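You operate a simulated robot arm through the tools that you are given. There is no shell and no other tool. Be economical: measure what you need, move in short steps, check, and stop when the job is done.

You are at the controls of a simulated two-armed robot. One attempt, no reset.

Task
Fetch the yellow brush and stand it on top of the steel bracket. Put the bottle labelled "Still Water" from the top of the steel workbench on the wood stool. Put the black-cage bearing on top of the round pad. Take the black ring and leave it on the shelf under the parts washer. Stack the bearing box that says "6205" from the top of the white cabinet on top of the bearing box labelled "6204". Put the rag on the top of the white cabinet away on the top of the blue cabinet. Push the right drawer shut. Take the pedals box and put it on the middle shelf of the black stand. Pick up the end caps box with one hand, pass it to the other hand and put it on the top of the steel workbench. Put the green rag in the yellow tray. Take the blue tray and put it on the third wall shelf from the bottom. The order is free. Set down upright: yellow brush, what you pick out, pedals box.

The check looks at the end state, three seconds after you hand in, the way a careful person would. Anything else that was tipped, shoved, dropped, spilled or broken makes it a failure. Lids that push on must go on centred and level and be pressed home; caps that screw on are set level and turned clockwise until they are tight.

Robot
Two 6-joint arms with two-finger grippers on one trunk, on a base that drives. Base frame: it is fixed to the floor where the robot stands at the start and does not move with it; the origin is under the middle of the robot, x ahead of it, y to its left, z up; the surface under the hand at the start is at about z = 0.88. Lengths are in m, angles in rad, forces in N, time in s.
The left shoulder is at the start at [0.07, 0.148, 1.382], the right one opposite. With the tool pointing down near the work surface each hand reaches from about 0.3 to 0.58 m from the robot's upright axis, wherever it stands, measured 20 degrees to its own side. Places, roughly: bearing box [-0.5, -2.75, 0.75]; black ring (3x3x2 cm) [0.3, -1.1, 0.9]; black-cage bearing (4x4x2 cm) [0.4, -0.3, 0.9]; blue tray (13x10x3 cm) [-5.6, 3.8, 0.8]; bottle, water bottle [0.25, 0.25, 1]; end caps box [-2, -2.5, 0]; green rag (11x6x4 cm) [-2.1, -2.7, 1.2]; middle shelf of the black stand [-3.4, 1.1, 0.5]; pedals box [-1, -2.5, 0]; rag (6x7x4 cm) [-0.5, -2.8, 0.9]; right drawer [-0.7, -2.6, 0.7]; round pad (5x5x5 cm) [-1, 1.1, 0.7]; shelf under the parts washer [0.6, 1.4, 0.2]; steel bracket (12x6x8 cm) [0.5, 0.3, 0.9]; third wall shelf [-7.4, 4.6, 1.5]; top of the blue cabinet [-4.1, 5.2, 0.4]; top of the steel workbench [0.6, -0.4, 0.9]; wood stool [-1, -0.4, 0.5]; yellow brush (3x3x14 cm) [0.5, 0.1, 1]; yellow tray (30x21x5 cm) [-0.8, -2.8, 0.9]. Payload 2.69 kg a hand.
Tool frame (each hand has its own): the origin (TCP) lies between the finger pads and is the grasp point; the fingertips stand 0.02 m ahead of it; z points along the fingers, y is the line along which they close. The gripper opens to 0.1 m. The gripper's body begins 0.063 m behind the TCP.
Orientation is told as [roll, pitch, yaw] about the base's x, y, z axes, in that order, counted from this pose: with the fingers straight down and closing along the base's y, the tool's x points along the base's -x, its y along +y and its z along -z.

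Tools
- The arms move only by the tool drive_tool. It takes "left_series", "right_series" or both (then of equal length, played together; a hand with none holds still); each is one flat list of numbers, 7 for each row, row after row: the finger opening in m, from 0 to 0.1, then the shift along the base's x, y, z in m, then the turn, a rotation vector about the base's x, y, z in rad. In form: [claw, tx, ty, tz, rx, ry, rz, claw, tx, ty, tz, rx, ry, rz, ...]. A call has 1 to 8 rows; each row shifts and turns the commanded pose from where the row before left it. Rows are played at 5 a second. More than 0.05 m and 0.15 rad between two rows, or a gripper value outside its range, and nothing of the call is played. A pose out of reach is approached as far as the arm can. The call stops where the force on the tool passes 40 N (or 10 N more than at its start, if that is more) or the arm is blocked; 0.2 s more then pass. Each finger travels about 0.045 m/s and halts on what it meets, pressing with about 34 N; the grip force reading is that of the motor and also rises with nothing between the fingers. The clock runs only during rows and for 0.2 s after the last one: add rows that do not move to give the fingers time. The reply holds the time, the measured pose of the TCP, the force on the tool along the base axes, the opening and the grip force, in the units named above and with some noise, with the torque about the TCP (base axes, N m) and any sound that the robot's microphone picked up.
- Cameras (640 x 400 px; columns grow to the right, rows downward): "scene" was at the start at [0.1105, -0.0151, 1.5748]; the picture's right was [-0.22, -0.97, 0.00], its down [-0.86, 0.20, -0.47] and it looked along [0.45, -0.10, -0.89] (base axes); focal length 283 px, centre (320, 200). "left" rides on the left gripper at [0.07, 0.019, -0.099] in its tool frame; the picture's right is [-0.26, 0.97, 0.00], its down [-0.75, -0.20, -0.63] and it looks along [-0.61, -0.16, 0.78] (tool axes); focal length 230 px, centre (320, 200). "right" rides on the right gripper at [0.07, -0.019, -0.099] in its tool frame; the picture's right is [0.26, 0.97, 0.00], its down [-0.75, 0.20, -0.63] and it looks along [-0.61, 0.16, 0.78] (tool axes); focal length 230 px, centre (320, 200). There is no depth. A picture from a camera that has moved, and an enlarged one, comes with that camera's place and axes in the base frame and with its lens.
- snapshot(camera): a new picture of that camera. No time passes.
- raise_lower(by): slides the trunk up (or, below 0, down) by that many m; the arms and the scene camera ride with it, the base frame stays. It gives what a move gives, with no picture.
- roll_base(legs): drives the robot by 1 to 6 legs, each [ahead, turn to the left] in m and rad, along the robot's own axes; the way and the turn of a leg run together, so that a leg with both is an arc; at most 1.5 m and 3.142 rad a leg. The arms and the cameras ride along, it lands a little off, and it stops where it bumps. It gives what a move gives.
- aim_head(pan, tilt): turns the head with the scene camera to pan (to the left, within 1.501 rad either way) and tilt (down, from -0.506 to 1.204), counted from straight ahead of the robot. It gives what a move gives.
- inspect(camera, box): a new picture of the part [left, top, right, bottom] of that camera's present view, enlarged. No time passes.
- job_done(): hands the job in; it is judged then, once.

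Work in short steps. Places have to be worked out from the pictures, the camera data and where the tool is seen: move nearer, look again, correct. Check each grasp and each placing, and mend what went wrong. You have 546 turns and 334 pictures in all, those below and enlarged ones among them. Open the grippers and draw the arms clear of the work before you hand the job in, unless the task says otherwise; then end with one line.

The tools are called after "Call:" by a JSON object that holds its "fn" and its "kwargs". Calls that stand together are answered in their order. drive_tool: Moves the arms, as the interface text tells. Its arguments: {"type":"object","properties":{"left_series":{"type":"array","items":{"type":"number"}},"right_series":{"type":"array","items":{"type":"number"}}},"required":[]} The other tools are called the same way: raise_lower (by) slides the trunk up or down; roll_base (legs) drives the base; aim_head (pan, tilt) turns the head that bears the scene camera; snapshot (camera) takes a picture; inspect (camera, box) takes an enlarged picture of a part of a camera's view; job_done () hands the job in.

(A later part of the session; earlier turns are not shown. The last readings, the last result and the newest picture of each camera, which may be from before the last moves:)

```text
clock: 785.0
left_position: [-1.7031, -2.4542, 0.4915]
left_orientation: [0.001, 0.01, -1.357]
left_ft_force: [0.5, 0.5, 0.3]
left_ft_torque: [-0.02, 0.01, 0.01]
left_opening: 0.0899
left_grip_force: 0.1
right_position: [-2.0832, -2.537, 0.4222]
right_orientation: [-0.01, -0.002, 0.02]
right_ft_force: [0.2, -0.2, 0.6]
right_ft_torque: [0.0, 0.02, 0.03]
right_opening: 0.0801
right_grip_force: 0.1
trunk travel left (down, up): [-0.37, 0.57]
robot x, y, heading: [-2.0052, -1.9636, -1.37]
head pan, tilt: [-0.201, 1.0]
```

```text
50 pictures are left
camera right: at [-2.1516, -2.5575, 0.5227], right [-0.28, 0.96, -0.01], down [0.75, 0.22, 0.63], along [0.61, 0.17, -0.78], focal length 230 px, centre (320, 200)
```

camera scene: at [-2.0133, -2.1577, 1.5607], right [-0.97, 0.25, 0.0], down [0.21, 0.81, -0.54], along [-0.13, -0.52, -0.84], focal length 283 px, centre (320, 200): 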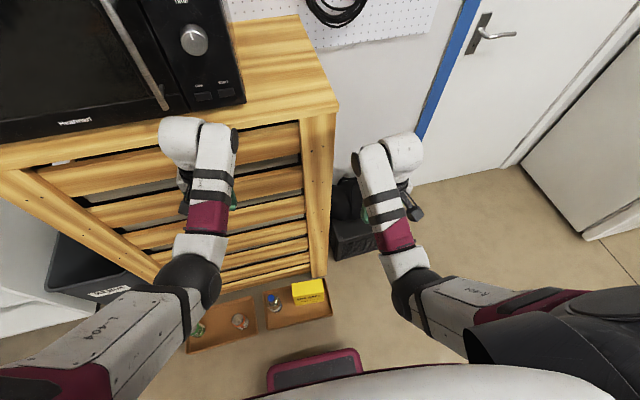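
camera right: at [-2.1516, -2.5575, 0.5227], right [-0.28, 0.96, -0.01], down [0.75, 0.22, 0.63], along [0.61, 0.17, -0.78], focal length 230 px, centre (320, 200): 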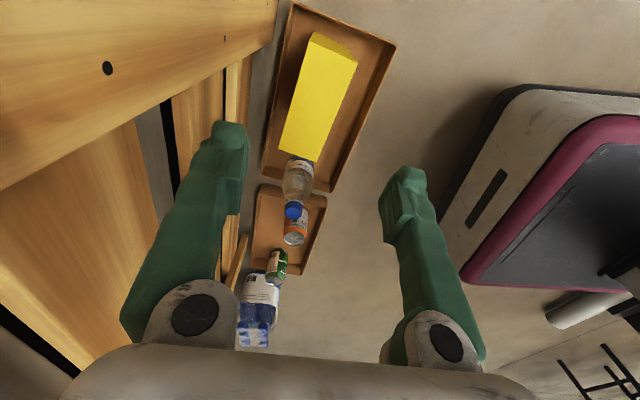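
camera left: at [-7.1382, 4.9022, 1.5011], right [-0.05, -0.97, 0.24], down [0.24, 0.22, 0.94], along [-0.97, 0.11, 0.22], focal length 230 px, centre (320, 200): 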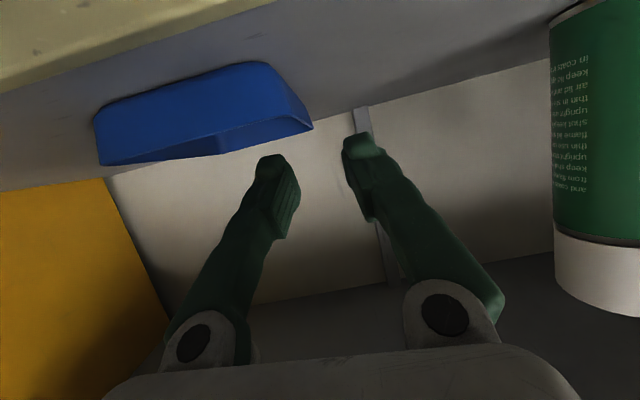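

Box centre line y≈-2.537, 6.6 cm thick. Align (+0.023 x, yaw -0.08) and lower the trunk 0.25.

Call:
{"fn": "drive_tool", "kwargs": {"right_series": [0.09, 0.012, 0, 0, 0, 0, -0.04, 0.09, 0.011, 0, 0, 0, 0, -0.035, 0.09, 0, 0, 0, 0, 0, 0]}}

Call:
{"fn": "raise_lower", "kwargs": {"by": -0.22}}

Call:
{"fn": "snapshot", "kwargs": {"camera": "right"}}

```text
clock: 785.8
left_position: [-1.7037, -2.4541, 0.4924]
left_orientation: [0.001, 0.01, -1.357]
left_ft_force: [0.5, -0.1, 0.7]
left_ft_torque: [0.05, -0.03, 0.0]
left_opening: 0.0899
left_grip_force: 0.0
right_position: [-2.0611, -2.5382, 0.4234]
right_orientation: [-0.011, -0.003, -0.059]
right_ft_force: [-0.1, 0.6, -0.1]
right_ft_torque: [0.02, 0.02, -0.01]
right_opening: 0.0901
right_grip_force: 0.1
trunk travel left (down, up): [-0.37, 0.57]
robot x, y, heading: [-2.0067, -1.9617, -1.372]
head pan, tilt: [-0.201, 1.0]
```

```text
clock: 788.1
left_position: [-1.7045, -2.4545, 0.2711]
left_orientation: [0.003, 0.009, -1.356]
left_ft_force: [-0.5, -0.3, -0.2]
left_ft_torque: [0.01, 0.04, -0.04]
left_opening: 0.0898
left_grip_force: 0.1
right_position: [-2.0624, -2.5383, 0.2032]
right_orientation: [-0.011, -0.002, -0.059]
right_ft_force: [0.4, -0.2, -0.3]
right_ft_torque: [-0.02, 0.03, -0.03]
right_opening: 0.09
right_grip_force: 0.1
trunk travel left (down, up): [-0.15, 0.79]
robot x, y, heading: [-2.0051, -1.9595, -1.37]
head pan, tilt: [-0.201, 1.0]
```

```text
49 pictures are left
camera right: at [-2.1312, -2.5522, 0.303], right [-0.2, 0.98, -0.01], down [0.76, 0.16, 0.63], along [0.62, 0.12, -0.78], focal length 230 px, centre (320, 200)
```

right: 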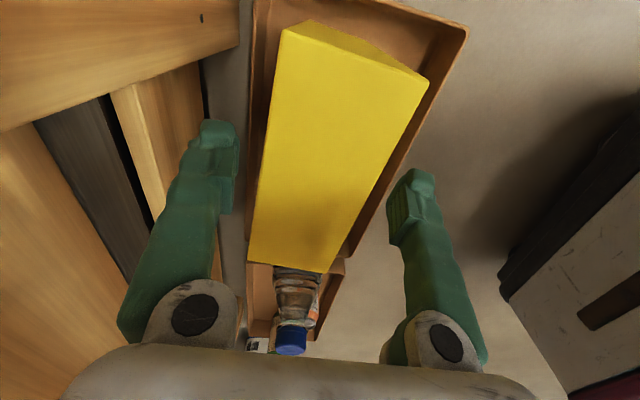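

Well centred. Lower 0.07 and close.

Call:
{"fn": "raise_lower", "kwargs": {"by": -0.07}}

Call:
{"fn": "drive_tool", "kwargs": {"right_series": [0.07, 0, 0, 0, 0, 0, 0, 0.0, 0, 0, 0, 0, 0, 0, 0.0, 0, 0, 0, 0, 0, 0, 0.0, 0, 0, 0, 0, 0, 0]}}

Call:
{"fn": "raise_lower", "kwargs": {"by": 0.2}}

Call:
{"fn": "snapshot", "kwargs": {"camera": "right"}}

```text
clock: 789.2
left_position: [-1.7027, -2.4534, 0.2015]
left_orientation: [0.003, 0.01, -1.355]
left_ft_force: [-0.6, 0.4, -0.5]
left_ft_torque: [-0.03, 0.05, 0.0]
left_opening: 0.0899
left_grip_force: 0.1
right_position: [-2.0615, -2.5369, 0.1338]
right_orientation: [-0.011, -0.001, -0.058]
right_ft_force: [-0.3, 0.6, -0.6]
right_ft_torque: [-0.04, 0.02, -0.01]
right_opening: 0.0899
right_grip_force: 0.1
trunk travel left (down, up): [-0.08, 0.86]
robot x, y, heading: [-2.006, -1.9625, -1.371]
head pan, tilt: [-0.201, 1.0]
```

```text
clock: 790.2
left_position: [-1.7037, -2.4533, 0.201]
left_orientation: [0.002, 0.007, -1.356]
left_ft_force: [0.1, -0.5, -0.2]
left_ft_torque: [-0.02, -0.01, 0.01]
left_opening: 0.0903
left_grip_force: 0.0
right_position: [-2.0626, -2.5382, 0.1332]
right_orientation: [-0.011, 0.0, -0.058]
right_ft_force: [0.7, -1.0, 1.5]
right_ft_torque: [0.05, -0.04, -0.13]
right_opening: 0.068
right_grip_force: 33.8
trunk travel left (down, up): [-0.08, 0.86]
robot x, y, heading: [-2.0095, -1.964, -1.37]
head pan, tilt: [-0.201, 1.0]
```

```text
clock: 792.4
left_position: [-1.7037, -2.4529, 0.4016]
left_orientation: [0.002, 0.009, -1.356]
left_ft_force: [0.1, 0.3, 0.9]
left_ft_torque: [0.05, -0.01, 0.02]
left_opening: 0.0899
left_grip_force: 0.0
right_position: [-2.0612, -2.538, 0.3319]
right_orientation: [-0.007, -0.002, -0.059]
right_ft_force: [0.5, -0.7, -3.6]
right_ft_torque: [0.03, 0.06, 0.0]
right_opening: 0.0678
right_grip_force: 34.1
trunk travel left (down, up): [-0.28, 0.66]
robot x, y, heading: [-2.0086, -1.9629, -1.367]
head pan, tilt: [-0.201, 1.0]
```

```text
48 pictures are left
camera right: at [-2.1313, -2.5524, 0.4323], right [-0.2, 0.98, -0.01], down [0.76, 0.16, 0.63], along [0.62, 0.12, -0.78], focal length 230 px, centre (320, 200)
```

right: 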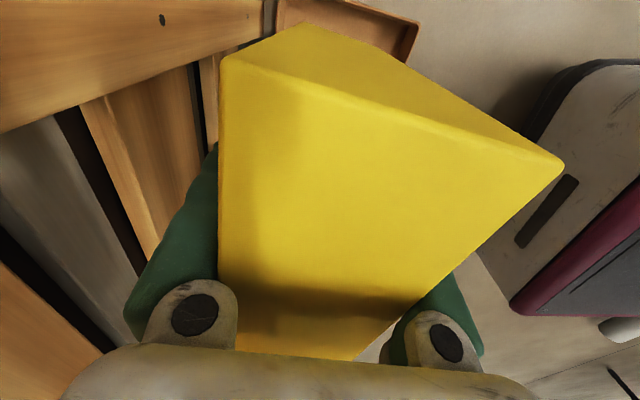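

Held. For the hand-over I want the grip near one end: lower back, shift the grip 4 cm toward the far (west) end, and lift again.

Call:
{"fn": "raise_lower", "kwargs": {"by": -0.197}}

Call:
{"fn": "drive_tool", "kwargs": {"right_series": [0.08, 0, 0, 0, 0, 0, 0, 0.09, 0, 0, 0, 0, 0, 0, 0.09, -0.02, 0.001, 0, 0, 0, 0, 0.09, -0.02, 0.001, 0, 0, 0, 0, 0.06, 0, 0, 0, 0, 0, 0, 0.0, 0, 0, 0, 0, 0, 0, 0.0, 0, 0, 0, 0, 0, 0, 0.0, 0, 0, 0, 0, 0, 0]}}

Call:
{"fn": "raise_lower", "kwargs": {"by": 0.3}}

Call:
{"fn": "roll_base", "kwargs": {"legs": [[-0.3, 0]]}}

Call:
{"fn": "raise_lower", "kwargs": {"by": 0.4}}

Call:
{"fn": "snapshot", "kwargs": {"camera": "scene"}}

```text
clock: 794.5
left_position: [-1.7031, -2.4538, 0.2037]
left_orientation: [0.001, 0.009, -1.356]
left_ft_force: [0.0, 0.1, -0.2]
left_ft_torque: [0.02, 0.0, -0.04]
left_opening: 0.09
left_grip_force: 0.0
right_position: [-2.0614, -2.5376, 0.1351]
right_orientation: [-0.01, -0.002, -0.058]
right_ft_force: [-0.4, 0.3, -3.7]
right_ft_torque: [0.03, 0.06, 0.02]
right_opening: 0.0678
right_grip_force: 33.8
trunk travel left (down, up): [-0.083, 0.857]
robot x, y, heading: [-2.0054, -1.9606, -1.37]
head pan, tilt: [-0.201, 1.0]
```

```text
clock: 796.3
left_position: [-1.7043, -2.4538, 0.2046]
left_orientation: [0.002, 0.009, -1.355]
left_ft_force: [-0.7, -0.6, 0.5]
left_ft_torque: [0.02, 0.01, -0.01]
left_opening: 0.0897
left_grip_force: 0.1
right_position: [-2.1023, -2.5364, 0.1355]
right_orientation: [-0.012, -0.003, -0.057]
right_ft_force: [-0.2, 0.6, 0.4]
right_ft_torque: [0.12, -0.11, 0.06]
right_opening: 0.0675
right_grip_force: 33.8
trunk travel left (down, up): [-0.083, 0.857]
robot x, y, heading: [-2.0077, -1.9615, -1.369]
head pan, tilt: [-0.201, 1.0]
```

```text
clock: 799.3
left_position: [-1.7035, -2.4543, 0.5039]
left_orientation: [0.001, 0.01, -1.357]
left_ft_force: [-1.6, -0.3, 0.1]
left_ft_torque: [0.01, 0.0, 0.04]
left_opening: 0.0899
left_grip_force: 0.1
right_position: [-2.1024, -2.5357, 0.4347]
right_orientation: [-0.009, -0.003, -0.056]
right_ft_force: [0.0, -0.2, -3.9]
right_ft_torque: [-0.03, 0.19, 0.0]
right_opening: 0.0678
right_grip_force: 34.1
trunk travel left (down, up): [-0.383, 0.557]
robot x, y, heading: [-2.0054, -1.9608, -1.368]
head pan, tilt: [-0.201, 1.0]
```

```text
clock: 801.4
left_position: [-1.7626, -2.1611, 0.5043]
left_orientation: [0.002, 0.007, -1.35]
left_ft_force: [0.6, -0.2, -0.5]
left_ft_torque: [0.02, 0.01, -0.01]
left_opening: 0.0899
left_grip_force: 0.0
right_position: [-2.1586, -2.2449, 0.436]
right_orientation: [-0.01, -0.002, -0.052]
right_ft_force: [0.2, -0.5, -4.6]
right_ft_torque: [-0.01, 0.23, 0.01]
right_opening: 0.0674
right_grip_force: 34.1
trunk travel left (down, up): [-0.383, 0.557]
robot x, y, heading: [-2.0716, -1.6661, -1.365]
head pan, tilt: [-0.201, 1.0]
```

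```text
clock: 805.2
left_position: [-1.7616, -2.1616, 0.9052]
left_orientation: [0.002, 0.009, -1.35]
left_ft_force: [0.1, 0.2, 0.7]
left_ft_torque: [0.01, -0.01, 0.01]
left_opening: 0.0901
left_grip_force: 0.1
right_position: [-2.1593, -2.2461, 0.8359]
right_orientation: [-0.008, -0.002, -0.051]
right_ft_force: [0.2, 0.3, -4.2]
right_ft_torque: [0.0, 0.19, 0.02]
right_opening: 0.0675
right_grip_force: 34.2
trunk travel left (down, up): [-0.783, 0.157]
robot x, y, heading: [-2.0687, -1.6689, -1.365]
head pan, tilt: [-0.201, 1.0]
```

```text
47 pictures are left
camera scene: at [-2.0589, -1.7906, 1.4235], right [-1.0, -0.01, 0.0], down [-0.01, 0.84, -0.54], along [0.0, -0.54, -0.84], focal length 283 px, centre (320, 200)
```

scene: 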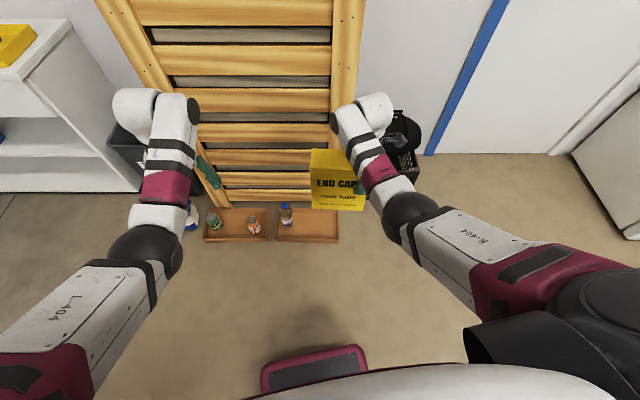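

Prepare the hand-over: bring the box toward the centre with the right hand (turn +0.28), and turn the left tool by -1.54 rad while approaching from above.

Call:
{"fn": "drive_tool", "kwargs": {"right_series": [0, 0.03, 0.006, 0, 0, 0, 0.056, 0, 0.03, 0.006, 0, 0, 0, 0.056, 0, 0.03, 0.006, 0, 0, 0, 0.056, 0, 0.03, 0.006, 0, 0, 0, 0.056, 0, 0.025, 0.006, 0, 0, 0, 0.056, 0, 0, 0, 0, 0, 0, 0, 0, 0, 0, 0, 0, 0, 0, 0, 0, 0, 0, 0, 0, 0], "left_series": [0.095, 0, 0, 0.01, 0, 0, -0.125, 0.095, 0, 0, 0.01, 0, 0, -0.125, 0.095, 0, 0, 0.01, 0, 0, -0.125, 0.095, 0, 0, 0.005, 0, 0, -0.125, 0.095, 0, 0, 0, 0, 0, -0.125, 0.095, 0, 0, 0, 0, 0, -0.125, 0.095, 0, 0, 0, 0, 0, -0.125, 0.095, 0, 0, 0, 0, 0, -0.125]}}

Call:
{"fn": "drive_tool", "kwargs": {"left_series": [0.095, -0.01, -0.002, 0, 0, 0, -0.125, 0.095, -0.01, -0.002, 0, 0, 0, -0.125, 0.095, -0.01, -0.002, 0, 0, 0, -0.125, 0.095, -0.01, -0.002, 0, 0, 0, -0.125, 0.095, -0.01, -0.002, 0, 0, 0, -0.04, 0.095, 0, 0, 0, 0, 0, 0]}}

Call:
{"fn": "snapshot", "kwargs": {"camera": "scene"}}

```text
clock: 807.0
left_position: [-1.7604, -2.1705, 0.9327]
left_orientation: [0.002, 0.009, -2.353]
left_ft_force: [0.4, -0.3, 0.0]
left_ft_torque: [0.03, 0.0, -0.02]
left_opening: 0.095
left_grip_force: 0.1
left hand out of reach, approached as far as the arm can: row 3
right_position: [-2.0142, -2.214, 0.8363]
right_orientation: [-0.009, -0.002, 0.229]
right_ft_force: [-0.2, 0.1, -3.6]
right_ft_torque: [-0.05, 0.2, 0.04]
right_opening: 0.0676
right_grip_force: 34.7
trunk travel left (down, up): [-0.783, 0.157]
robot x, y, heading: [-2.0675, -1.6733, -1.363]
head pan, tilt: [-0.201, 1.0]
```

```text
clock: 808.4
left_position: [-1.8109, -2.1776, 0.9358]
left_orientation: [0.003, 0.009, -2.891]
left_ft_force: [-0.4, -0.1, 1.1]
left_ft_torque: [-0.01, 0.01, 0.01]
left_opening: 0.0952
left_grip_force: 0.1
right_position: [-2.0143, -2.2139, 0.8352]
right_orientation: [-0.007, -0.003, 0.229]
right_ft_force: [1.1, -1.1, -4.6]
right_ft_torque: [-0.06, 0.22, -0.01]
right_opening: 0.0676
right_grip_force: 33.7
trunk travel left (down, up): [-0.783, 0.157]
robot x, y, heading: [-2.0691, -1.6703, -1.363]
head pan, tilt: [-0.201, 1.0]
```

```text
46 pictures are left
camera scene: at [-2.0584, -1.7904, 1.4235], right [-1.0, -0.01, 0.0], down [-0.01, 0.84, -0.54], along [0.0, -0.54, -0.84], focal length 283 px, centre (320, 200)
```

scene: 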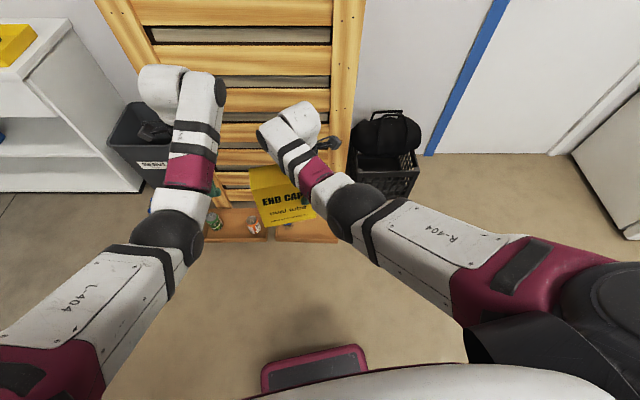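

Tools are parallel. Move the left hand over the box's free end and lower it around the box.

Call:
{"fn": "drive_tool", "kwargs": {"left_series": [0.1, -0.025, -0.003, 0, 0, 0, 0, 0.1, -0.025, -0.003, 0, 0, 0, 0, 0.1, -0.025, -0.003, 0, 0, 0, 0, 0.1, -0.023, -0.003, 0, 0, 0, 0, 0.1, 0, 0, 0, 0, 0, 0]}}

Call:
{"fn": "snapshot", "kwargs": {"camera": "left"}}

```text
clock: 809.5
left_position: [-1.8992, -2.1902, 0.9357]
left_orientation: [0.003, 0.022, -2.878]
left_ft_force: [2.3, -1.1, -0.9]
left_ft_torque: [0.17, 0.14, 0.06]
left_opening: 0.1
left_grip_force: 0.0
right_position: [-2.0212, -2.2165, 0.8348]
right_orientation: [-0.01, 0.003, 0.221]
right_ft_force: [0.2, -0.1, -4.0]
right_ft_torque: [-0.03, 0.2, 0.01]
right_opening: 0.0674
right_grip_force: 33.6
trunk travel left (down, up): [-0.783, 0.157]
robot x, y, heading: [-2.0695, -1.6692, -1.363]
head pan, tilt: [-0.201, 1.0]
stopped in row 5 (left hand): the force on the tool passed its limit at 44 N (the readings are from after the stop); the commanded pose is now the measured one
```

```text
45 pictures are left
camera left: at [-1.8285, -2.1911, 1.036], right [0.0, -1.0, 0.0], down [-0.79, 0.0, 0.61], along [-0.61, 0.0, -0.79], focal length 230 px, centre (320, 200)
```

left: 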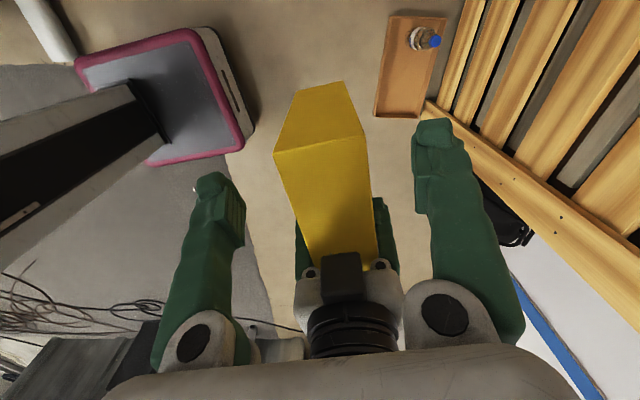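

The two wrists touched. I back the left hand off and tilt it outward (~0.8 rad) so it grips the box end from the upper left instead.

Call:
{"fn": "drive_tool", "kwargs": {"left_series": [0.1, 0.03, 0.006, 0.01, 0, 0, 0, 0.1, 0.03, 0.006, 0, 0, 0, 0, 0.1, 0.01, 0, 0, -0.016, 0.08, 0, 0.1, 0.01, 0, 0, -0.016, 0.08, 0, 0.1, 0, 0, 0, -0.016, 0.08, 0, 0.1, 0, 0, 0, -0.016, 0.08, 0, 0.1, 0, 0, 0, -0.016, 0.08, 0, 0.1, 0, 0, 0, -0.016, 0.08, 0]}}

Call:
{"fn": "drive_tool", "kwargs": {"left_series": [0.1, 0, 0, 0, -0.016, 0.08, 0, 0.1, 0, 0, 0, -0.016, 0.08, 0, 0.1, 0, 0, 0, -0.016, 0.08, 0, 0.1, 0, 0, 0, -0.016, 0.08, 0, 0.1, 0, 0, 0, 0, 0, 0]}}

Call:
{"fn": "snapshot", "kwargs": {"camera": "scene"}}

Call:
{"fn": "snapshot", "kwargs": {"camera": "left"}}

```text
clock: 811.3
left_position: [-1.8172, -2.1813, 0.9436]
left_orientation: [-0.032, -0.469, -2.871]
left_ft_force: [-0.6, 0.0, -0.3]
left_ft_torque: [0.02, 0.03, 0.01]
left_opening: 0.1
left_grip_force: 0.0
left hand out of reach, approached as far as the arm can: row 2
right_position: [-2.0186, -2.2167, 0.8347]
right_orientation: [-0.008, 0.002, 0.222]
right_ft_force: [0.6, 0.2, -4.1]
right_ft_torque: [-0.03, 0.21, -0.05]
right_opening: 0.0672
right_grip_force: 34.3
trunk travel left (down, up): [-0.783, 0.157]
robot x, y, heading: [-2.0673, -1.6702, -1.364]
head pan, tilt: [-0.201, 1.0]
```

```text
clock: 812.5
left_position: [-1.8187, -2.1819, 0.9429]
left_orientation: [-0.064, -0.791, -2.85]
left_ft_force: [0.4, -0.3, 0.5]
left_ft_torque: [0.02, -0.05, 0.0]
left_opening: 0.1002
left_grip_force: 0.0
right_position: [-2.0185, -2.2171, 0.8352]
right_orientation: [-0.01, 0.003, 0.223]
right_ft_force: [0.1, 0.1, -4.3]
right_ft_torque: [-0.05, 0.23, 0.01]
right_opening: 0.0673
right_grip_force: 33.9
trunk travel left (down, up): [-0.783, 0.157]
robot x, y, heading: [-2.065, -1.6707, -1.363]
head pan, tilt: [-0.201, 1.0]
```

```text
44 pictures are left
camera scene: at [-2.0588, -1.7905, 1.4235], right [-1.0, -0.01, 0.0], down [-0.01, 0.84, -0.54], along [0.0, -0.54, -0.84], focal length 283 px, centre (320, 200)
```

scene: 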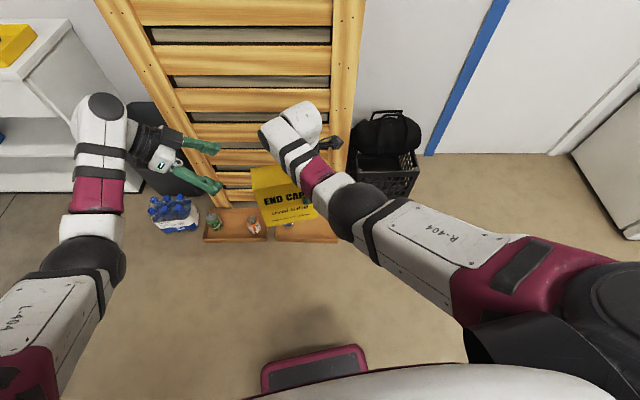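

```text
43 pictures are left
camera left: at [-1.6976, -2.1725, 0.961], right [0.06, -0.99, 0.14], down [-0.11, 0.13, 0.98], along [-0.99, -0.08, -0.1], focal length 230 px, centre (320, 200)
```

left: 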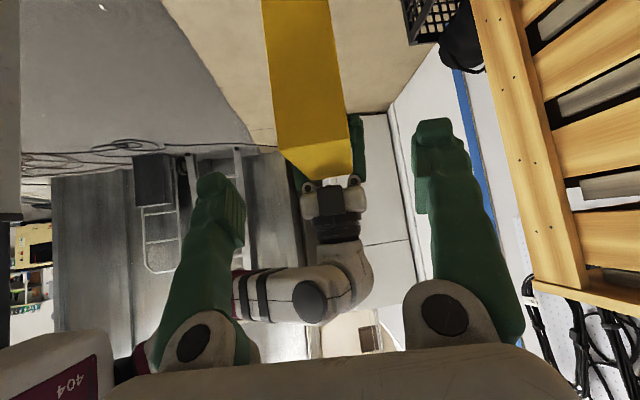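

Alignment looks right; advance along the tool axis onto the box end.

Call:
{"fn": "drive_tool", "kwargs": {"left_series": [0.1, -0.024, -0.003, -0.026, 0, 0, 0, 0.1, -0.024, -0.003, -0.026, 0, 0, 0, 0.1, -0.022, -0.003, -0.024, 0, 0, 0, 0.1, -0.018, -0.002, -0.018, 0, 0, 0, 0.1, 0, 0, 0, 0, 0, 0]}}

Call:
{"fn": "snapshot", "kwargs": {"camera": "left"}}

```text
clock: 813.7
left_position: [-1.9086, -2.1943, 0.8512]
left_orientation: [-0.063, -0.794, -2.851]
left_ft_force: [0.4, 0.0, 0.0]
left_ft_torque: [0.0, -0.02, 0.01]
left_opening: 0.0999
left_grip_force: 0.0
right_position: [-2.0193, -2.2165, 0.8351]
right_orientation: [-0.01, 0.003, 0.221]
right_ft_force: [0.0, 0.0, -3.9]
right_ft_torque: [-0.06, 0.19, -0.03]
right_opening: 0.0678
right_grip_force: 33.7
trunk travel left (down, up): [-0.783, 0.157]
robot x, y, heading: [-2.0661, -1.6732, -1.362]
head pan, tilt: [-0.201, 1.0]
```

```text
42 pictures are left
camera left: at [-1.7872, -2.185, 0.8696], right [0.06, -0.99, 0.14], down [-0.11, 0.13, 0.98], along [-0.99, -0.08, -0.1], focal length 230 px, centre (320, 200)
```

left: 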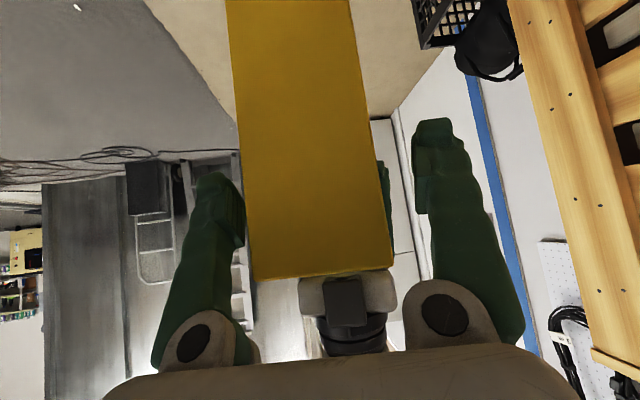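

Centre slightly and close the left fingers; then release the right.

Call:
{"fn": "drive_tool", "kwargs": {"left_series": [0.1, 0, 0.007, 0, 0, 0, 0, 0.08, 0, 0, 0, 0, 0, 0, 0.0, 0, 0, 0, 0, 0, 0, 0.0, 0, 0, 0, 0, 0, 0, 0.0, 0, 0, 0, 0, 0, 0]}}

Call:
{"fn": "drive_tool", "kwargs": {"left_series": [0, 0, 0, 0, 0, 0, 0, 0, 0, 0, 0, 0, 0, 0, 0, 0, 0, 0, 0, 0, 0, 0, 0, 0, 0, 0, 0, 0], "right_series": [0.075, 0, 0, 0, 0, 0, 0, 0.09, 0, 0, 0, 0, 0, 0, 0.1, 0, 0, 0, 0, 0, 0, 0.1, 0, 0, 0, 0, 0, 0]}}

```text
clock: 814.9
left_position: [-1.9063, -2.1887, 0.8506]
left_orientation: [-0.061, -0.789, -2.85]
left_ft_force: [3.9, -18.3, -5.7]
left_ft_torque: [-0.06, -0.63, 0.48]
left_opening: 0.0679
left_grip_force: 33.9
right_position: [-2.0189, -2.215, 0.8348]
right_orientation: [-0.005, 0.002, 0.224]
right_ft_force: [-3.3, 17.0, 6.4]
right_ft_torque: [0.01, -0.35, 1.56]
right_opening: 0.0675
right_grip_force: 34.0
trunk travel left (down, up): [-0.783, 0.157]
robot x, y, heading: [-2.0682, -1.6691, -1.361]
head pan, tilt: [-0.201, 1.0]
```

```text
clock: 815.9
left_position: [-1.9087, -2.1867, 0.8505]
left_orientation: [-0.065, -0.789, -2.85]
left_ft_force: [-0.2, 0.0, -0.6]
left_ft_torque: [0.08, -0.24, -0.01]
left_opening: 0.068
left_grip_force: 33.5
right_position: [-2.0192, -2.2172, 0.8359]
right_orientation: [-0.011, 0.002, 0.221]
right_ft_force: [0.9, -0.5, -0.6]
right_ft_torque: [0.01, -0.01, -0.01]
right_opening: 0.0999
right_grip_force: 0.2
trunk travel left (down, up): [-0.783, 0.157]
robot x, y, heading: [-2.0724, -1.6724, -1.363]
head pan, tilt: [-0.201, 1.0]
```

Left holds it. Raise the right hand clear and check.

Call:
{"fn": "drive_tool", "kwargs": {"right_series": [0.1, 0, 0, 0.03, 0, 0, 0, 0.1, 0, 0, 0.035, 0, 0, 0, 0.1, -0.01, 0, 0.035, 0, 0, 0, 0.1, -0.03, 0, 0.02, 0, 0, 0, 0.1, -0.04, 0, 0, 0, 0, 0, 0.1, -0.04, 0, 0, 0, 0, -0.1, 0.1, -0.04, 0, 0, 0, 0, -0.1, 0.1, 0, 0, 0, 0, 0, -0.1]}}

Call:
{"fn": "snapshot", "kwargs": {"camera": "scene"}}

```text
clock: 817.7
left_position: [-1.9068, -2.1883, 0.8504]
left_orientation: [-0.066, -0.79, -2.85]
left_ft_force: [1.1, 0.9, -0.6]
left_ft_torque: [0.08, -0.26, -0.03]
left_opening: 0.0679
left_grip_force: 33.9
right_position: [-2.1623, -2.2506, 0.9281]
right_orientation: [-0.011, 0.004, -0.08]
right_ft_force: [0.3, -0.1, 0.5]
right_ft_torque: [0.02, 0.01, 0.01]
right_opening: 0.0998
right_grip_force: 0.0
right hand out of reach, approached as far as the arm can: row 4, 5, 6, 7
trunk travel left (down, up): [-0.783, 0.157]
robot x, y, heading: [-2.0647, -1.6733, -1.363]
head pan, tilt: [-0.201, 1.0]
```

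```text
41 pictures are left
camera scene: at [-2.0579, -1.7904, 1.4235], right [-1.0, -0.01, 0.0], down [-0.01, 0.84, -0.54], along [0.0, -0.54, -0.84], focal length 283 px, centre (320, 200)
```

scene: 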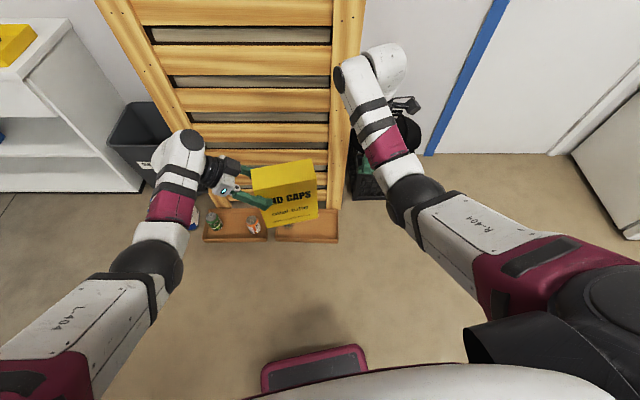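

Hand-over done. Drive to the workbench: east along y≈-1.7, then north, then face the bench.

Call:
{"fn": "roll_base", "kwargs": {"legs": [[0, 1.33], [1.5, 0], [0, 1.6], [1.4, 0], [0.3, 0], [0, -1.57]]}}

Call:
{"fn": "raise_lower", "kwargs": {"by": 0.157}}

Call:
{"fn": "aim_head", "kwargs": {"pan": 0, "tilt": 0.75}}

Call:
{"fn": "snapshot", "kwargs": {"camera": "scene"}}

```text
clock: 844.3
left_position: [0.0333, -0.0458, 0.8519]
left_orientation: [-0.064, -0.791, -1.511]
left_ft_force: [-0.1, 0.2, -4.5]
left_ft_torque: [0.25, 0.0, -0.05]
left_opening: 0.0678
left_grip_force: 33.8
right_position: [0.0362, -0.3078, 0.9282]
right_orientation: [-0.009, 0.003, 1.261]
right_ft_force: [0.2, 0.5, 0.2]
right_ft_torque: [0.01, 0.03, 0.03]
right_opening: 0.1002
right_grip_force: 0.2
trunk travel left (down, up): [-0.783, 0.157]
robot x, y, heading: [-0.5074, -0.0846, -0.02]
head pan, tilt: [-0.201, 1.0]
```

```text
clock: 846.1
left_position: [0.0344, -0.0444, 1.0083]
left_orientation: [-0.066, -0.79, -1.509]
left_ft_force: [0.7, 0.3, -3.8]
left_ft_torque: [0.23, 0.02, 0.01]
left_opening: 0.0676
left_grip_force: 33.7
right_position: [0.037, -0.3091, 1.0855]
right_orientation: [-0.009, 0.002, 1.262]
right_ft_force: [0.8, -1.3, -0.3]
right_ft_torque: [-0.03, 0.02, 0.01]
right_opening: 0.1002
right_grip_force: 0.1
trunk travel left (down, up): [-0.94, 0.0]
robot x, y, heading: [-0.5062, -0.0854, -0.02]
head pan, tilt: [-0.201, 1.0]
```

```text
clock: 846.9
left_position: [0.0326, -0.0459, 1.0066]
left_orientation: [-0.063, -0.791, -1.511]
left_ft_force: [-0.1, 0.5, -2.8]
left_ft_torque: [0.21, 0.02, 0.0]
left_opening: 0.0678
left_grip_force: 33.9
right_position: [0.0367, -0.3085, 1.0852]
right_orientation: [-0.01, 0.001, 1.262]
right_ft_force: [-0.3, -0.5, 0.4]
right_ft_torque: [0.03, -0.01, 0.01]
right_opening: 0.0999
right_grip_force: 0.0
trunk travel left (down, up): [-0.94, 0.0]
robot x, y, heading: [-0.5093, -0.0837, -0.023]
head pan, tilt: [0.0, 0.75]
```

```text
40 pictures are left
camera scene: at [-0.3751, -0.0869, 1.5996], right [-0.02, -1.0, 0.0], down [-0.68, 0.02, -0.73], along [0.73, -0.02, -0.68], focal length 283 px, centre (320, 200)
```

scene: 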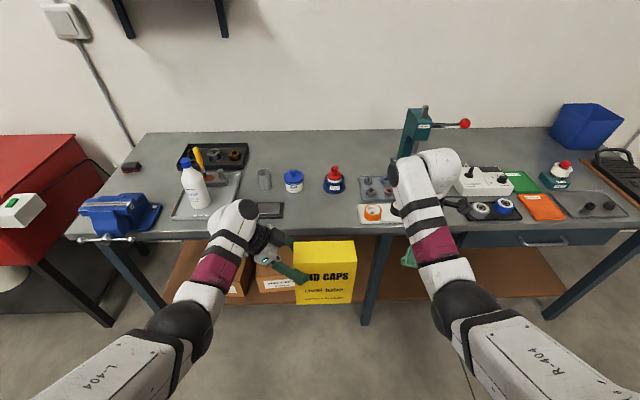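

Bench is intact; there's a free area around (0.34,-0.085), where the bottle stood. Raise the box above the bench level and advance.

Call:
{"fn": "drive_tool", "kwargs": {"left_series": [0, 0, 0, 0.02, 0, 0, 0, 0, 0, 0, 0.02, 0, 0, 0, 0, 0, 0, 0.02, 0, 0, 0, 0, 0, 0, 0, 0, 0, 0], "right_series": [0.05, -0.02, 0, -0.01, 0, 0, 0, 0.05, -0.02, 0, -0.01, 0, 0, 0, 0.05, -0.02, 0, -0.01, 0, 0, 0, 0.05, 0, 0, 0, 0, 0, 0]}}

Call:
{"fn": "roll_base", "kwargs": {"legs": [[0.27, 0]]}}

Call:
{"fn": "drive_tool", "kwargs": {"left_series": [0, 0, 0, 0, 0, 0, 0, 0, 0, 0, 0, 0, 0, 0]}}

Call:
{"fn": "snapshot", "kwargs": {"camera": "scene"}}

```text
clock: 847.9
left_position: [0.033, -0.0463, 1.0688]
left_orientation: [-0.065, -0.791, -1.511]
left_ft_force: [0.7, 0.2, -3.7]
left_ft_torque: [0.26, -0.02, -0.02]
left_opening: 0.0679
left_grip_force: 34.0
right_position: [-0.0094, -0.3087, 1.0393]
right_orientation: [-0.011, 0.0, 1.261]
right_ft_force: [0.3, -0.3, -1.1]
right_ft_torque: [0.03, -0.02, -0.01]
right_opening: 0.0502
right_grip_force: 0.1
right hand out of reach, approached as far as the arm can: row 1, 2, 3
trunk travel left (down, up): [-0.94, 0.0]
robot x, y, heading: [-0.5088, -0.0819, -0.027]
head pan, tilt: [0.0, 0.75]
```

```text
clock: 849.8
left_position: [0.3019, -0.0557, 1.0709]
left_orientation: [-0.055, -0.791, -1.52]
left_ft_force: [-1.4, 0.6, -3.8]
left_ft_torque: [0.26, -0.04, 0.03]
left_opening: 0.0675
left_grip_force: 34.7
right_position: [0.2584, -0.3176, 1.0428]
right_orientation: [-0.015, 0.002, 1.256]
right_ft_force: [-0.8, 0.1, 0.6]
right_ft_torque: [0.04, -0.07, 0.0]
right_opening: 0.0501
right_grip_force: 0.1
trunk travel left (down, up): [-0.94, 0.0]
robot x, y, heading: [-0.2356, -0.0917, -0.025]
head pan, tilt: [0.0, 0.75]
```

```text
clock: 850.4
left_position: [0.3047, -0.0552, 1.0686]
left_orientation: [-0.063, -0.792, -1.519]
left_ft_force: [0.0, 0.5, -3.2]
left_ft_torque: [0.23, 0.02, 0.02]
left_opening: 0.0676
left_grip_force: 34.1
right_position: [0.2625, -0.3172, 1.0407]
right_orientation: [-0.012, 0.001, 1.257]
right_ft_force: [-0.6, 0.0, 0.1]
right_ft_torque: [0.02, 0.0, 0.01]
right_opening: 0.0502
right_grip_force: 0.0
trunk travel left (down, up): [-0.94, 0.0]
robot x, y, heading: [-0.236, -0.0932, -0.024]
head pan, tilt: [0.0, 0.75]
```

```text
39 pictures are left
camera scene: at [-0.1048, -0.0944, 1.5999], right [-0.03, -1.0, 0.0], down [-0.68, 0.02, -0.73], along [0.73, -0.02, -0.68], focal length 283 px, centre (320, 200)
```

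scene: 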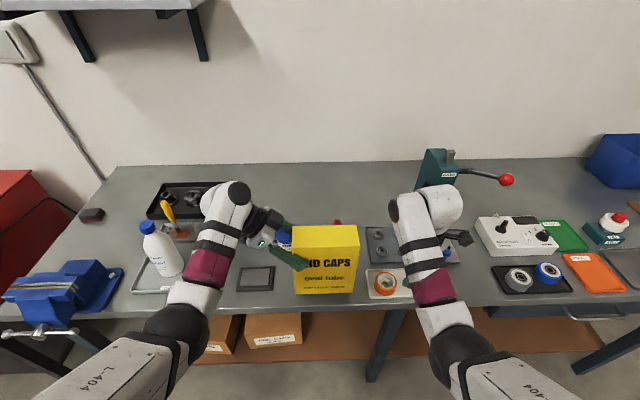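

Shift +0.03 x, +0.015 y and lower to the bench.

Call:
{"fn": "drive_tool", "kwargs": {"left_series": [0, 0.015, 0.008, 0, 0, 0, 0, 0, 0.015, 0.007, 0, 0, 0, 0, 0, 0, 0, -0.02, 0, 0, 0, 0, 0, 0, -0.015, 0, 0, 0, 0, 0, 0, -0.008, 0, 0, 0, 0, 0, 0, 0, 0, 0, 0]}}

```text
clock: 851.8
left_position: [0.3366, -0.0407, 1.0287]
left_orientation: [-0.047, -0.795, -1.526]
left_ft_force: [1.9, 3.8, 22.1]
left_ft_torque: [-0.57, -1.02, -0.06]
left_opening: 0.0677
left_grip_force: 33.4
right_position: [0.26, -0.3165, 1.0425]
right_orientation: [-0.014, 0.003, 1.258]
right_ft_force: [0.3, -0.5, 0.2]
right_ft_torque: [-0.01, 0.04, 0.03]
right_opening: 0.05
right_grip_force: 0.0
trunk travel left (down, up): [-0.94, 0.0]
robot x, y, heading: [-0.234, -0.0873, -0.026]
head pan, tilt: [0.0, 0.75]
```

Call:
{"fn": "inspect", "kwargs": {"camera": "scene", "box": [220, 200, 440, 320]}}

```text
2.91 times, centred on (330, 260) of scene
camera zoom: at [-0.1074, -0.0932, 1.6005], right [-0.03, -1.0, 0.0], down [-0.68, 0.02, -0.73], along [0.73, -0.02, -0.68], focal length 823 px, centre (291, 26)
```

zoom: 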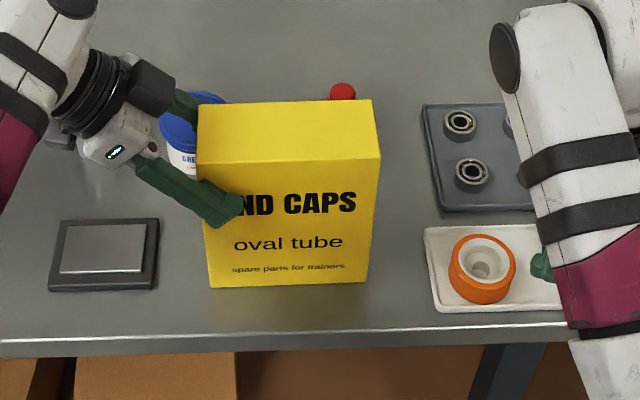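

Box is down. Open and withdraw along the tool axis.

Call:
{"fn": "drive_tool", "kwargs": {"left_series": [0.075, 0, 0, 0, 0, 0, 0, 0.09, 0, 0, 0, 0, 0, 0, 0.1, 0, 0, 0, 0, 0, 0, 0.1, 0, 0.012, 0.013, 0, 0, 0, 0.1, 0, 0.024, 0.026, 0, 0, 0, 0.1, 0, 0.024, 0.026, 0, 0, 0, 0.1, 0, 0.02, 0.02, 0, 0, 0]}}

Call:
{"fn": "snapshot", "kwargs": {"camera": "scene"}}

```text
clock: 853.4
left_position: [0.3379, 0.04, 1.1086]
left_orientation: [-0.066, -0.793, -1.513]
left_ft_force: [-1.0, 0.4, -0.2]
left_ft_torque: [0.01, 0.01, 0.01]
left_opening: 0.1001
left_grip_force: 0.0
right_position: [0.2625, -0.3172, 1.04]
right_orientation: [-0.01, 0.004, 1.259]
right_ft_force: [-0.3, 0.2, -0.3]
right_ft_torque: [-0.02, -0.01, 0.01]
right_opening: 0.05
right_grip_force: 0.0
trunk travel left (down, up): [-0.94, 0.0]
robot x, y, heading: [-0.234, -0.0878, -0.028]
head pan, tilt: [0.0, 0.75]
```

```text
37 pictures are left
camera scene: at [-0.1025, -0.0935, 1.5997], right [-0.03, -1.0, 0.0], down [-0.68, 0.02, -0.73], along [0.73, -0.02, -0.68], focal length 283 px, centre (320, 200)
```

scene: 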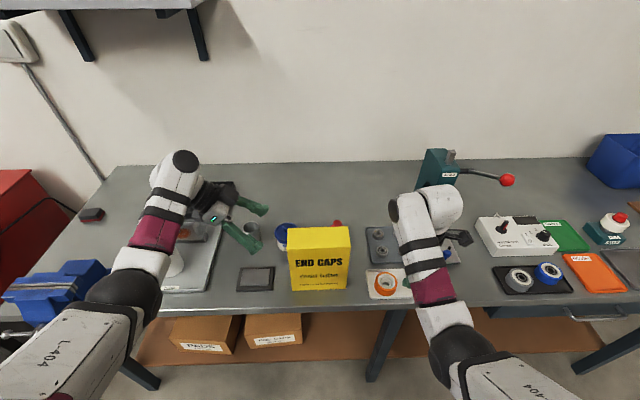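

The end-caps box stands on the bench. Back off, straighten the left hand, move the right hand up/back and view the bearings.

Call:
{"fn": "roll_base", "kwargs": {"legs": [[-0.25, 0]]}}

Call:
{"fn": "drive_tool", "kwargs": {"left_series": [0.06, 0, 0.02, -0.01, 0.08, 0, 0.06, 0.06, 0, 0.02, -0.01, 0.08, 0, 0.06, 0.06, 0, 0.02, -0.01, 0.08, 0, 0.06, 0.06, 0, 0.02, -0.01, 0.08, 0, 0.06, 0.06, 0, 0.02, -0.01, 0.08, 0, 0.06, 0.06, 0, 0, -0.01, 0.08, 0, 0.06, 0.06, 0, 0, -0.01, 0.08, 0, 0.06, 0.06, 0, 0, -0.01, 0.08, 0, 0.06], "right_series": [0.05, 0, 0, 0, 0, 0, -0.12, 0.05, 0, 0, 0, 0, 0, -0.12, 0.05, 0, 0, 0, 0, 0, -0.12, 0.05, 0, 0, 0, 0, 0, -0.12, 0.05, 0, 0, 0, 0, 0, -0.12, 0.05, 0, 0, 0, 0, 0, -0.12, 0.05, 0, 0, 0, 0, 0, -0.12, 0.05, 0, 0, 0, 0, 0, -0.12]}}

Call:
{"fn": "drive_tool", "kwargs": {"left_series": [0.06, 0, 0, 0, 0.08, 0, 0.12, 0.06, 0, 0, 0, 0.07, 0, 0.12, 0.06, 0, 0, 0, 0, 0, 0.12, 0.06, 0, 0, 0, 0, 0, 0.12, 0.06, 0, 0, 0, 0, 0, 0.12, 0.06, 0, 0, 0, 0, 0, 0.12, 0.06, 0, 0, 0, 0, 0, 0.12, 0.06, 0, 0, 0, 0, 0, 0.1], "right_series": [0.06, 0, -0.01, 0, 0, 0, -0.12, 0.06, 0, -0.01, 0, 0, 0, -0.12, 0.06, 0, -0.01, 0, 0, 0, 0, 0.06, 0, 0, 0, 0, 0, 0, 0.06, 0, 0, 0, 0, 0, 0, 0.06, 0, 0, 0, 0, 0, 0, 0.06, 0, 0, 0, 0, 0, 0, 0.06, 0, 0, 0, 0, 0, 0]}}

Call:
{"fn": "inspect", "kwargs": {"camera": "scene", "box": [340, 180, 470, 260]}}

```text
clock: 855.2
left_position: [0.0945, 0.0472, 1.1076]
left_orientation: [-0.067, -0.791, -1.508]
left_ft_force: [0.5, -1.2, 0.2]
left_ft_torque: [0.0, 0.04, 0.02]
left_opening: 0.1001
left_grip_force: 0.1
right_position: [0.0222, -0.3094, 1.039]
right_orientation: [-0.011, 0.004, 1.261]
right_ft_force: [0.3, -0.9, 0.4]
right_ft_torque: [-0.01, 0.05, 0.03]
right_opening: 0.0499
right_grip_force: 0.0
trunk travel left (down, up): [-0.94, 0.0]
robot x, y, heading: [-0.4767, -0.0827, -0.021]
head pan, tilt: [0.0, 0.75]
```

```text
clock: 857.0
left_position: [0.0926, 0.1454, 1.0298]
left_orientation: [0.123, -0.177, -1.103]
left_ft_force: [-0.8, 0.2, 0.2]
left_ft_torque: [-0.02, 0.0, 0.0]
left_opening: 0.06
left_grip_force: 0.1
right_position: [0.0188, -0.3098, 1.0393]
right_orientation: [-0.01, 0.003, 0.3]
right_ft_force: [0.3, 0.0, 0.2]
right_ft_torque: [0.04, 0.02, 0.03]
right_opening: 0.0502
right_grip_force: 0.0
trunk travel left (down, up): [-0.94, 0.0]
robot x, y, heading: [-0.4767, -0.0864, -0.021]
head pan, tilt: [0.0, 0.75]
```

```text
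clock: 858.8
left_position: [0.091, 0.1462, 1.0298]
left_orientation: [0.202, -0.053, -0.168]
left_ft_force: [0.0, 0.5, 0.7]
left_ft_torque: [-0.03, -0.02, 0.01]
left_opening: 0.06
left_grip_force: 0.2
right_position: [0.0201, -0.3391, 1.0393]
right_orientation: [-0.01, 0.001, 0.061]
right_ft_force: [0.1, 0.4, 0.7]
right_ft_torque: [0.0, 0.0, -0.02]
right_opening: 0.0598
right_grip_force: 0.1
trunk travel left (down, up): [-0.94, 0.0]
robot x, y, heading: [-0.4817, -0.0821, -0.021]
head pan, tilt: [0.0, 0.75]
```

```text
4.92 times, centred on (405, 220) of scene
camera zoom: at [-0.3485, -0.0878, 1.5997], right [-0.02, -1.0, 0.0], down [-0.68, 0.02, -0.73], along [0.73, -0.02, -0.68], focal length 1392 px, centre (-98, 102)
```

zoom: 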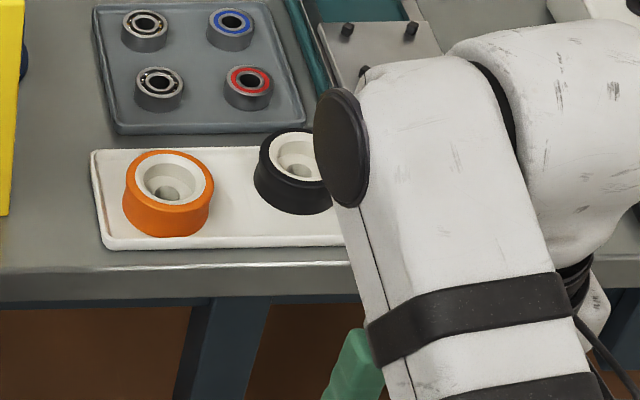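

Two uncoloured bearings at (0.42,-0.30) and (0.487,-0.30). Drive in and look closely with the right camera.

Call:
{"fn": "drive_tool", "kwargs": {"left_series": [0.06, 0, 0.02, 0, -0.1, 0.02, 0.05, 0.06, 0, 0.02, 0, -0.09, 0.02, 0.05, 0.06, 0, 0.02, -0.01, 0, 0, 0.04, 0.06, 0, 0, 0, 0, 0, 0]}}

Call:
{"fn": "roll_base", "kwargs": {"legs": [[0.25, 0]]}}

Call:
{"fn": "drive_tool", "kwargs": {"right_series": [0.06, 0.03, 0.01, 0, 0, 0, -0.03, 0.06, 0.03, 0.01, 0, 0, 0, -0.03, 0.06, 0.03, 0.01, 0, 0, 0, 0, 0.06, 0, 0, 0, 0, 0, 0]}}

Call:
{"fn": "snapshot", "kwargs": {"camera": "right"}}

```text
clock: 859.8
left_position: [0.092, 0.2067, 1.0193]
left_orientation: [0.009, -0.034, -0.023]
left_ft_force: [0.6, 0.0, -0.8]
left_ft_torque: [-0.03, -0.01, -0.01]
left_opening: 0.0598
left_grip_force: 0.1
right_position: [0.019, -0.3403, 1.0395]
right_orientation: [-0.011, 0.001, 0.06]
right_ft_force: [-0.2, -0.1, 0.1]
right_ft_torque: [0.02, -0.02, 0.04]
right_opening: 0.0598
right_grip_force: 0.0
trunk travel left (down, up): [-0.94, 0.0]
robot x, y, heading: [-0.4822, -0.0839, -0.023]
head pan, tilt: [0.0, 0.75]
```

```text
clock: 861.6
left_position: [0.3346, 0.1985, 1.0229]
left_orientation: [0.01, -0.04, -0.026]
left_ft_force: [0.2, 0.4, 0.0]
left_ft_torque: [-0.01, -0.07, -0.02]
left_opening: 0.0604
left_grip_force: 0.1
right_position: [0.257, -0.349, 1.0428]
right_orientation: [-0.012, -0.004, 0.058]
right_ft_force: [-1.6, 0.3, -0.2]
right_ft_torque: [-0.04, -0.02, 0.02]
right_opening: 0.06
right_grip_force: 0.0
trunk travel left (down, up): [-0.94, 0.0]
robot x, y, heading: [-0.2337, -0.0869, -0.026]
head pan, tilt: [0.0, 0.75]
```

```text
clock: 862.6
left_position: [0.3417, 0.1975, 1.0187]
left_orientation: [0.008, -0.033, -0.025]
left_ft_force: [-0.4, -0.1, 0.4]
left_ft_torque: [-0.01, 0.0, 0.03]
left_opening: 0.0598
left_grip_force: 0.0
right_position: [0.3542, -0.3181, 1.0373]
right_orientation: [-0.01, 0.001, -0.003]
right_ft_force: [0.8, -0.6, 0.4]
right_ft_torque: [0.0, 0.0, -0.02]
right_opening: 0.0603
right_grip_force: 0.1
trunk travel left (down, up): [-0.94, 0.0]
robot x, y, heading: [-0.2326, -0.092, -0.028]
head pan, tilt: [0.0, 0.75]
```

```text
35 pictures are left
camera right: at [0.2861, -0.3365, 1.1378], right [-0.26, 0.97, -0.01], down [0.75, 0.2, 0.63], along [0.61, 0.15, -0.78], focal length 230 px, centre (320, 200)
```

right: 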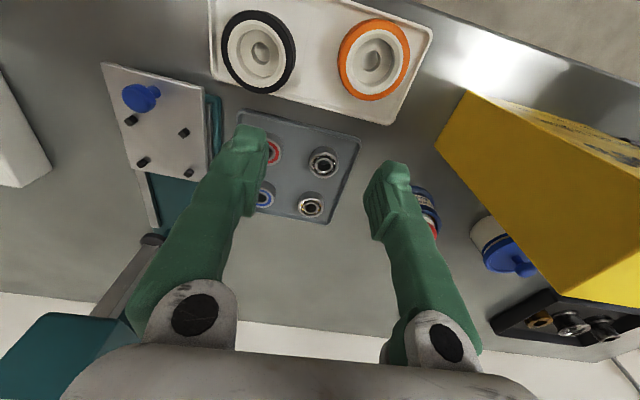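

Call:
{"fn": "inspect", "kwargs": {"camera": "right", "box": [270, 130, 360, 230]}}

```text
4.00 times, centred on (315, 180) of right
camera zoom: at [0.2861, -0.3365, 1.1378], right [-0.26, 0.97, -0.01], down [0.75, 0.2, 0.63], along [0.61, 0.15, -0.78], focal length 920 px, centre (340, 280)
```

zoom: 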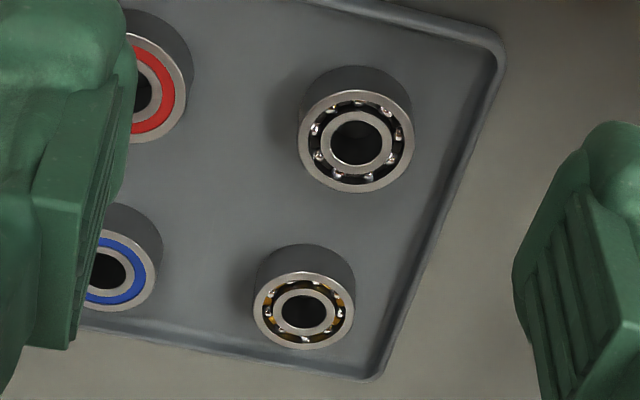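

The black-cage bearing is the near one, centre ≈(0.4155,-0.3006). I rotate the right tool +1.57 so the fingers close fore-aft (more room), and move over it.

Call:
{"fn": "drive_tool", "kwargs": {"right_series": [0.06, 0.008, 0.002, 0, 0, 0, 0.13, 0.06, 0.008, 0.002, 0, 0, 0, 0.13, 0.06, 0.008, 0.002, 0, 0, 0, 0.13, 0.06, 0.008, 0.002, 0, 0, 0, 0.13, 0.06, 0.008, 0.002, 0, 0, 0, 0.13, 0.06, 0.008, 0.002, 0, 0, 0, 0.13, 0.06, 0.008, 0.002, 0, 0, 0, 0.13, 0.06, 0.005, 0.003, 0, 0, 0, 0.13]}}

Call:
{"fn": "drive_tool", "kwargs": {"right_series": [0.06, 0, 0, 0, 0, 0, 0.13, 0.06, 0, 0, 0, 0, 0, 0.13, 0.06, 0, 0, -0.02, 0, 0, 0.13, 0.06, 0, 0, -0.02, 0, 0, 0.13, 0.06, 0, 0, -0.02, 0, 0, 0.01, 0.06, 0, 0, 0, 0, 0, 0]}}

Call:
{"fn": "inspect", "kwargs": {"camera": "right", "box": [200, 60, 440, 220]}}

```text
clock: 864.4
left_position: [0.3398, 0.1987, 1.0194]
left_orientation: [0.01, -0.035, -0.027]
left_ft_force: [0.7, 0.9, -0.7]
left_ft_torque: [0.03, 0.01, 0.01]
left_opening: 0.0598
left_grip_force: 0.0
right_position: [0.3633, -0.3173, 1.057]
right_orientation: [-0.01, 0.002, 1.039]
right_ft_force: [-0.5, 0.3, -0.2]
right_ft_torque: [0.01, 0.01, 0.01]
right_opening: 0.0601
right_grip_force: 0.1
right hand out of reach, approached as far as the arm can: row 1, 2, 3, 4, 5, 6, 7, 8
trunk travel left (down, up): [-0.94, 0.0]
robot x, y, heading: [-0.234, -0.0914, -0.031]
head pan, tilt: [0.0, 0.75]
```

```text
clock: 865.8
left_position: [0.3387, 0.1979, 1.0198]
left_orientation: [0.008, -0.035, -0.026]
left_ft_force: [0.2, 0.5, 0.1]
left_ft_torque: [0.02, 0.01, 0.01]
left_opening: 0.06
left_grip_force: 0.0
right_position: [0.3482, -0.3255, 1.0049]
right_orientation: [-0.012, 0.002, 1.568]
right_ft_force: [0.3, 0.2, 0.7]
right_ft_torque: [0.03, -0.04, -0.02]
right_opening: 0.0599
right_grip_force: 0.1
right hand out of reach, approached as far as the arm can: row 4, 5
trunk travel left (down, up): [-0.94, 0.0]
robot x, y, heading: [-0.2317, -0.091, -0.024]
head pan, tilt: [0.0, 0.75]
```

```text
2.50 times, centred on (320, 140) of right
camera zoom: at [0.3667, -0.3966, 1.1044], right [-0.97, -0.26, -0.01], down [-0.21, 0.75, 0.63], along [-0.15, 0.61, -0.78], focal length 575 px, centre (320, 350)
```

zoom: 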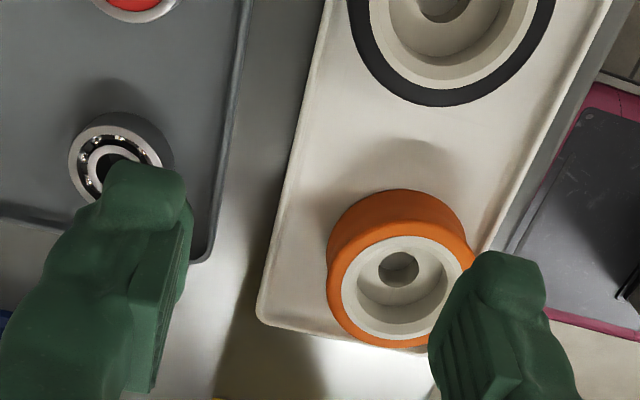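

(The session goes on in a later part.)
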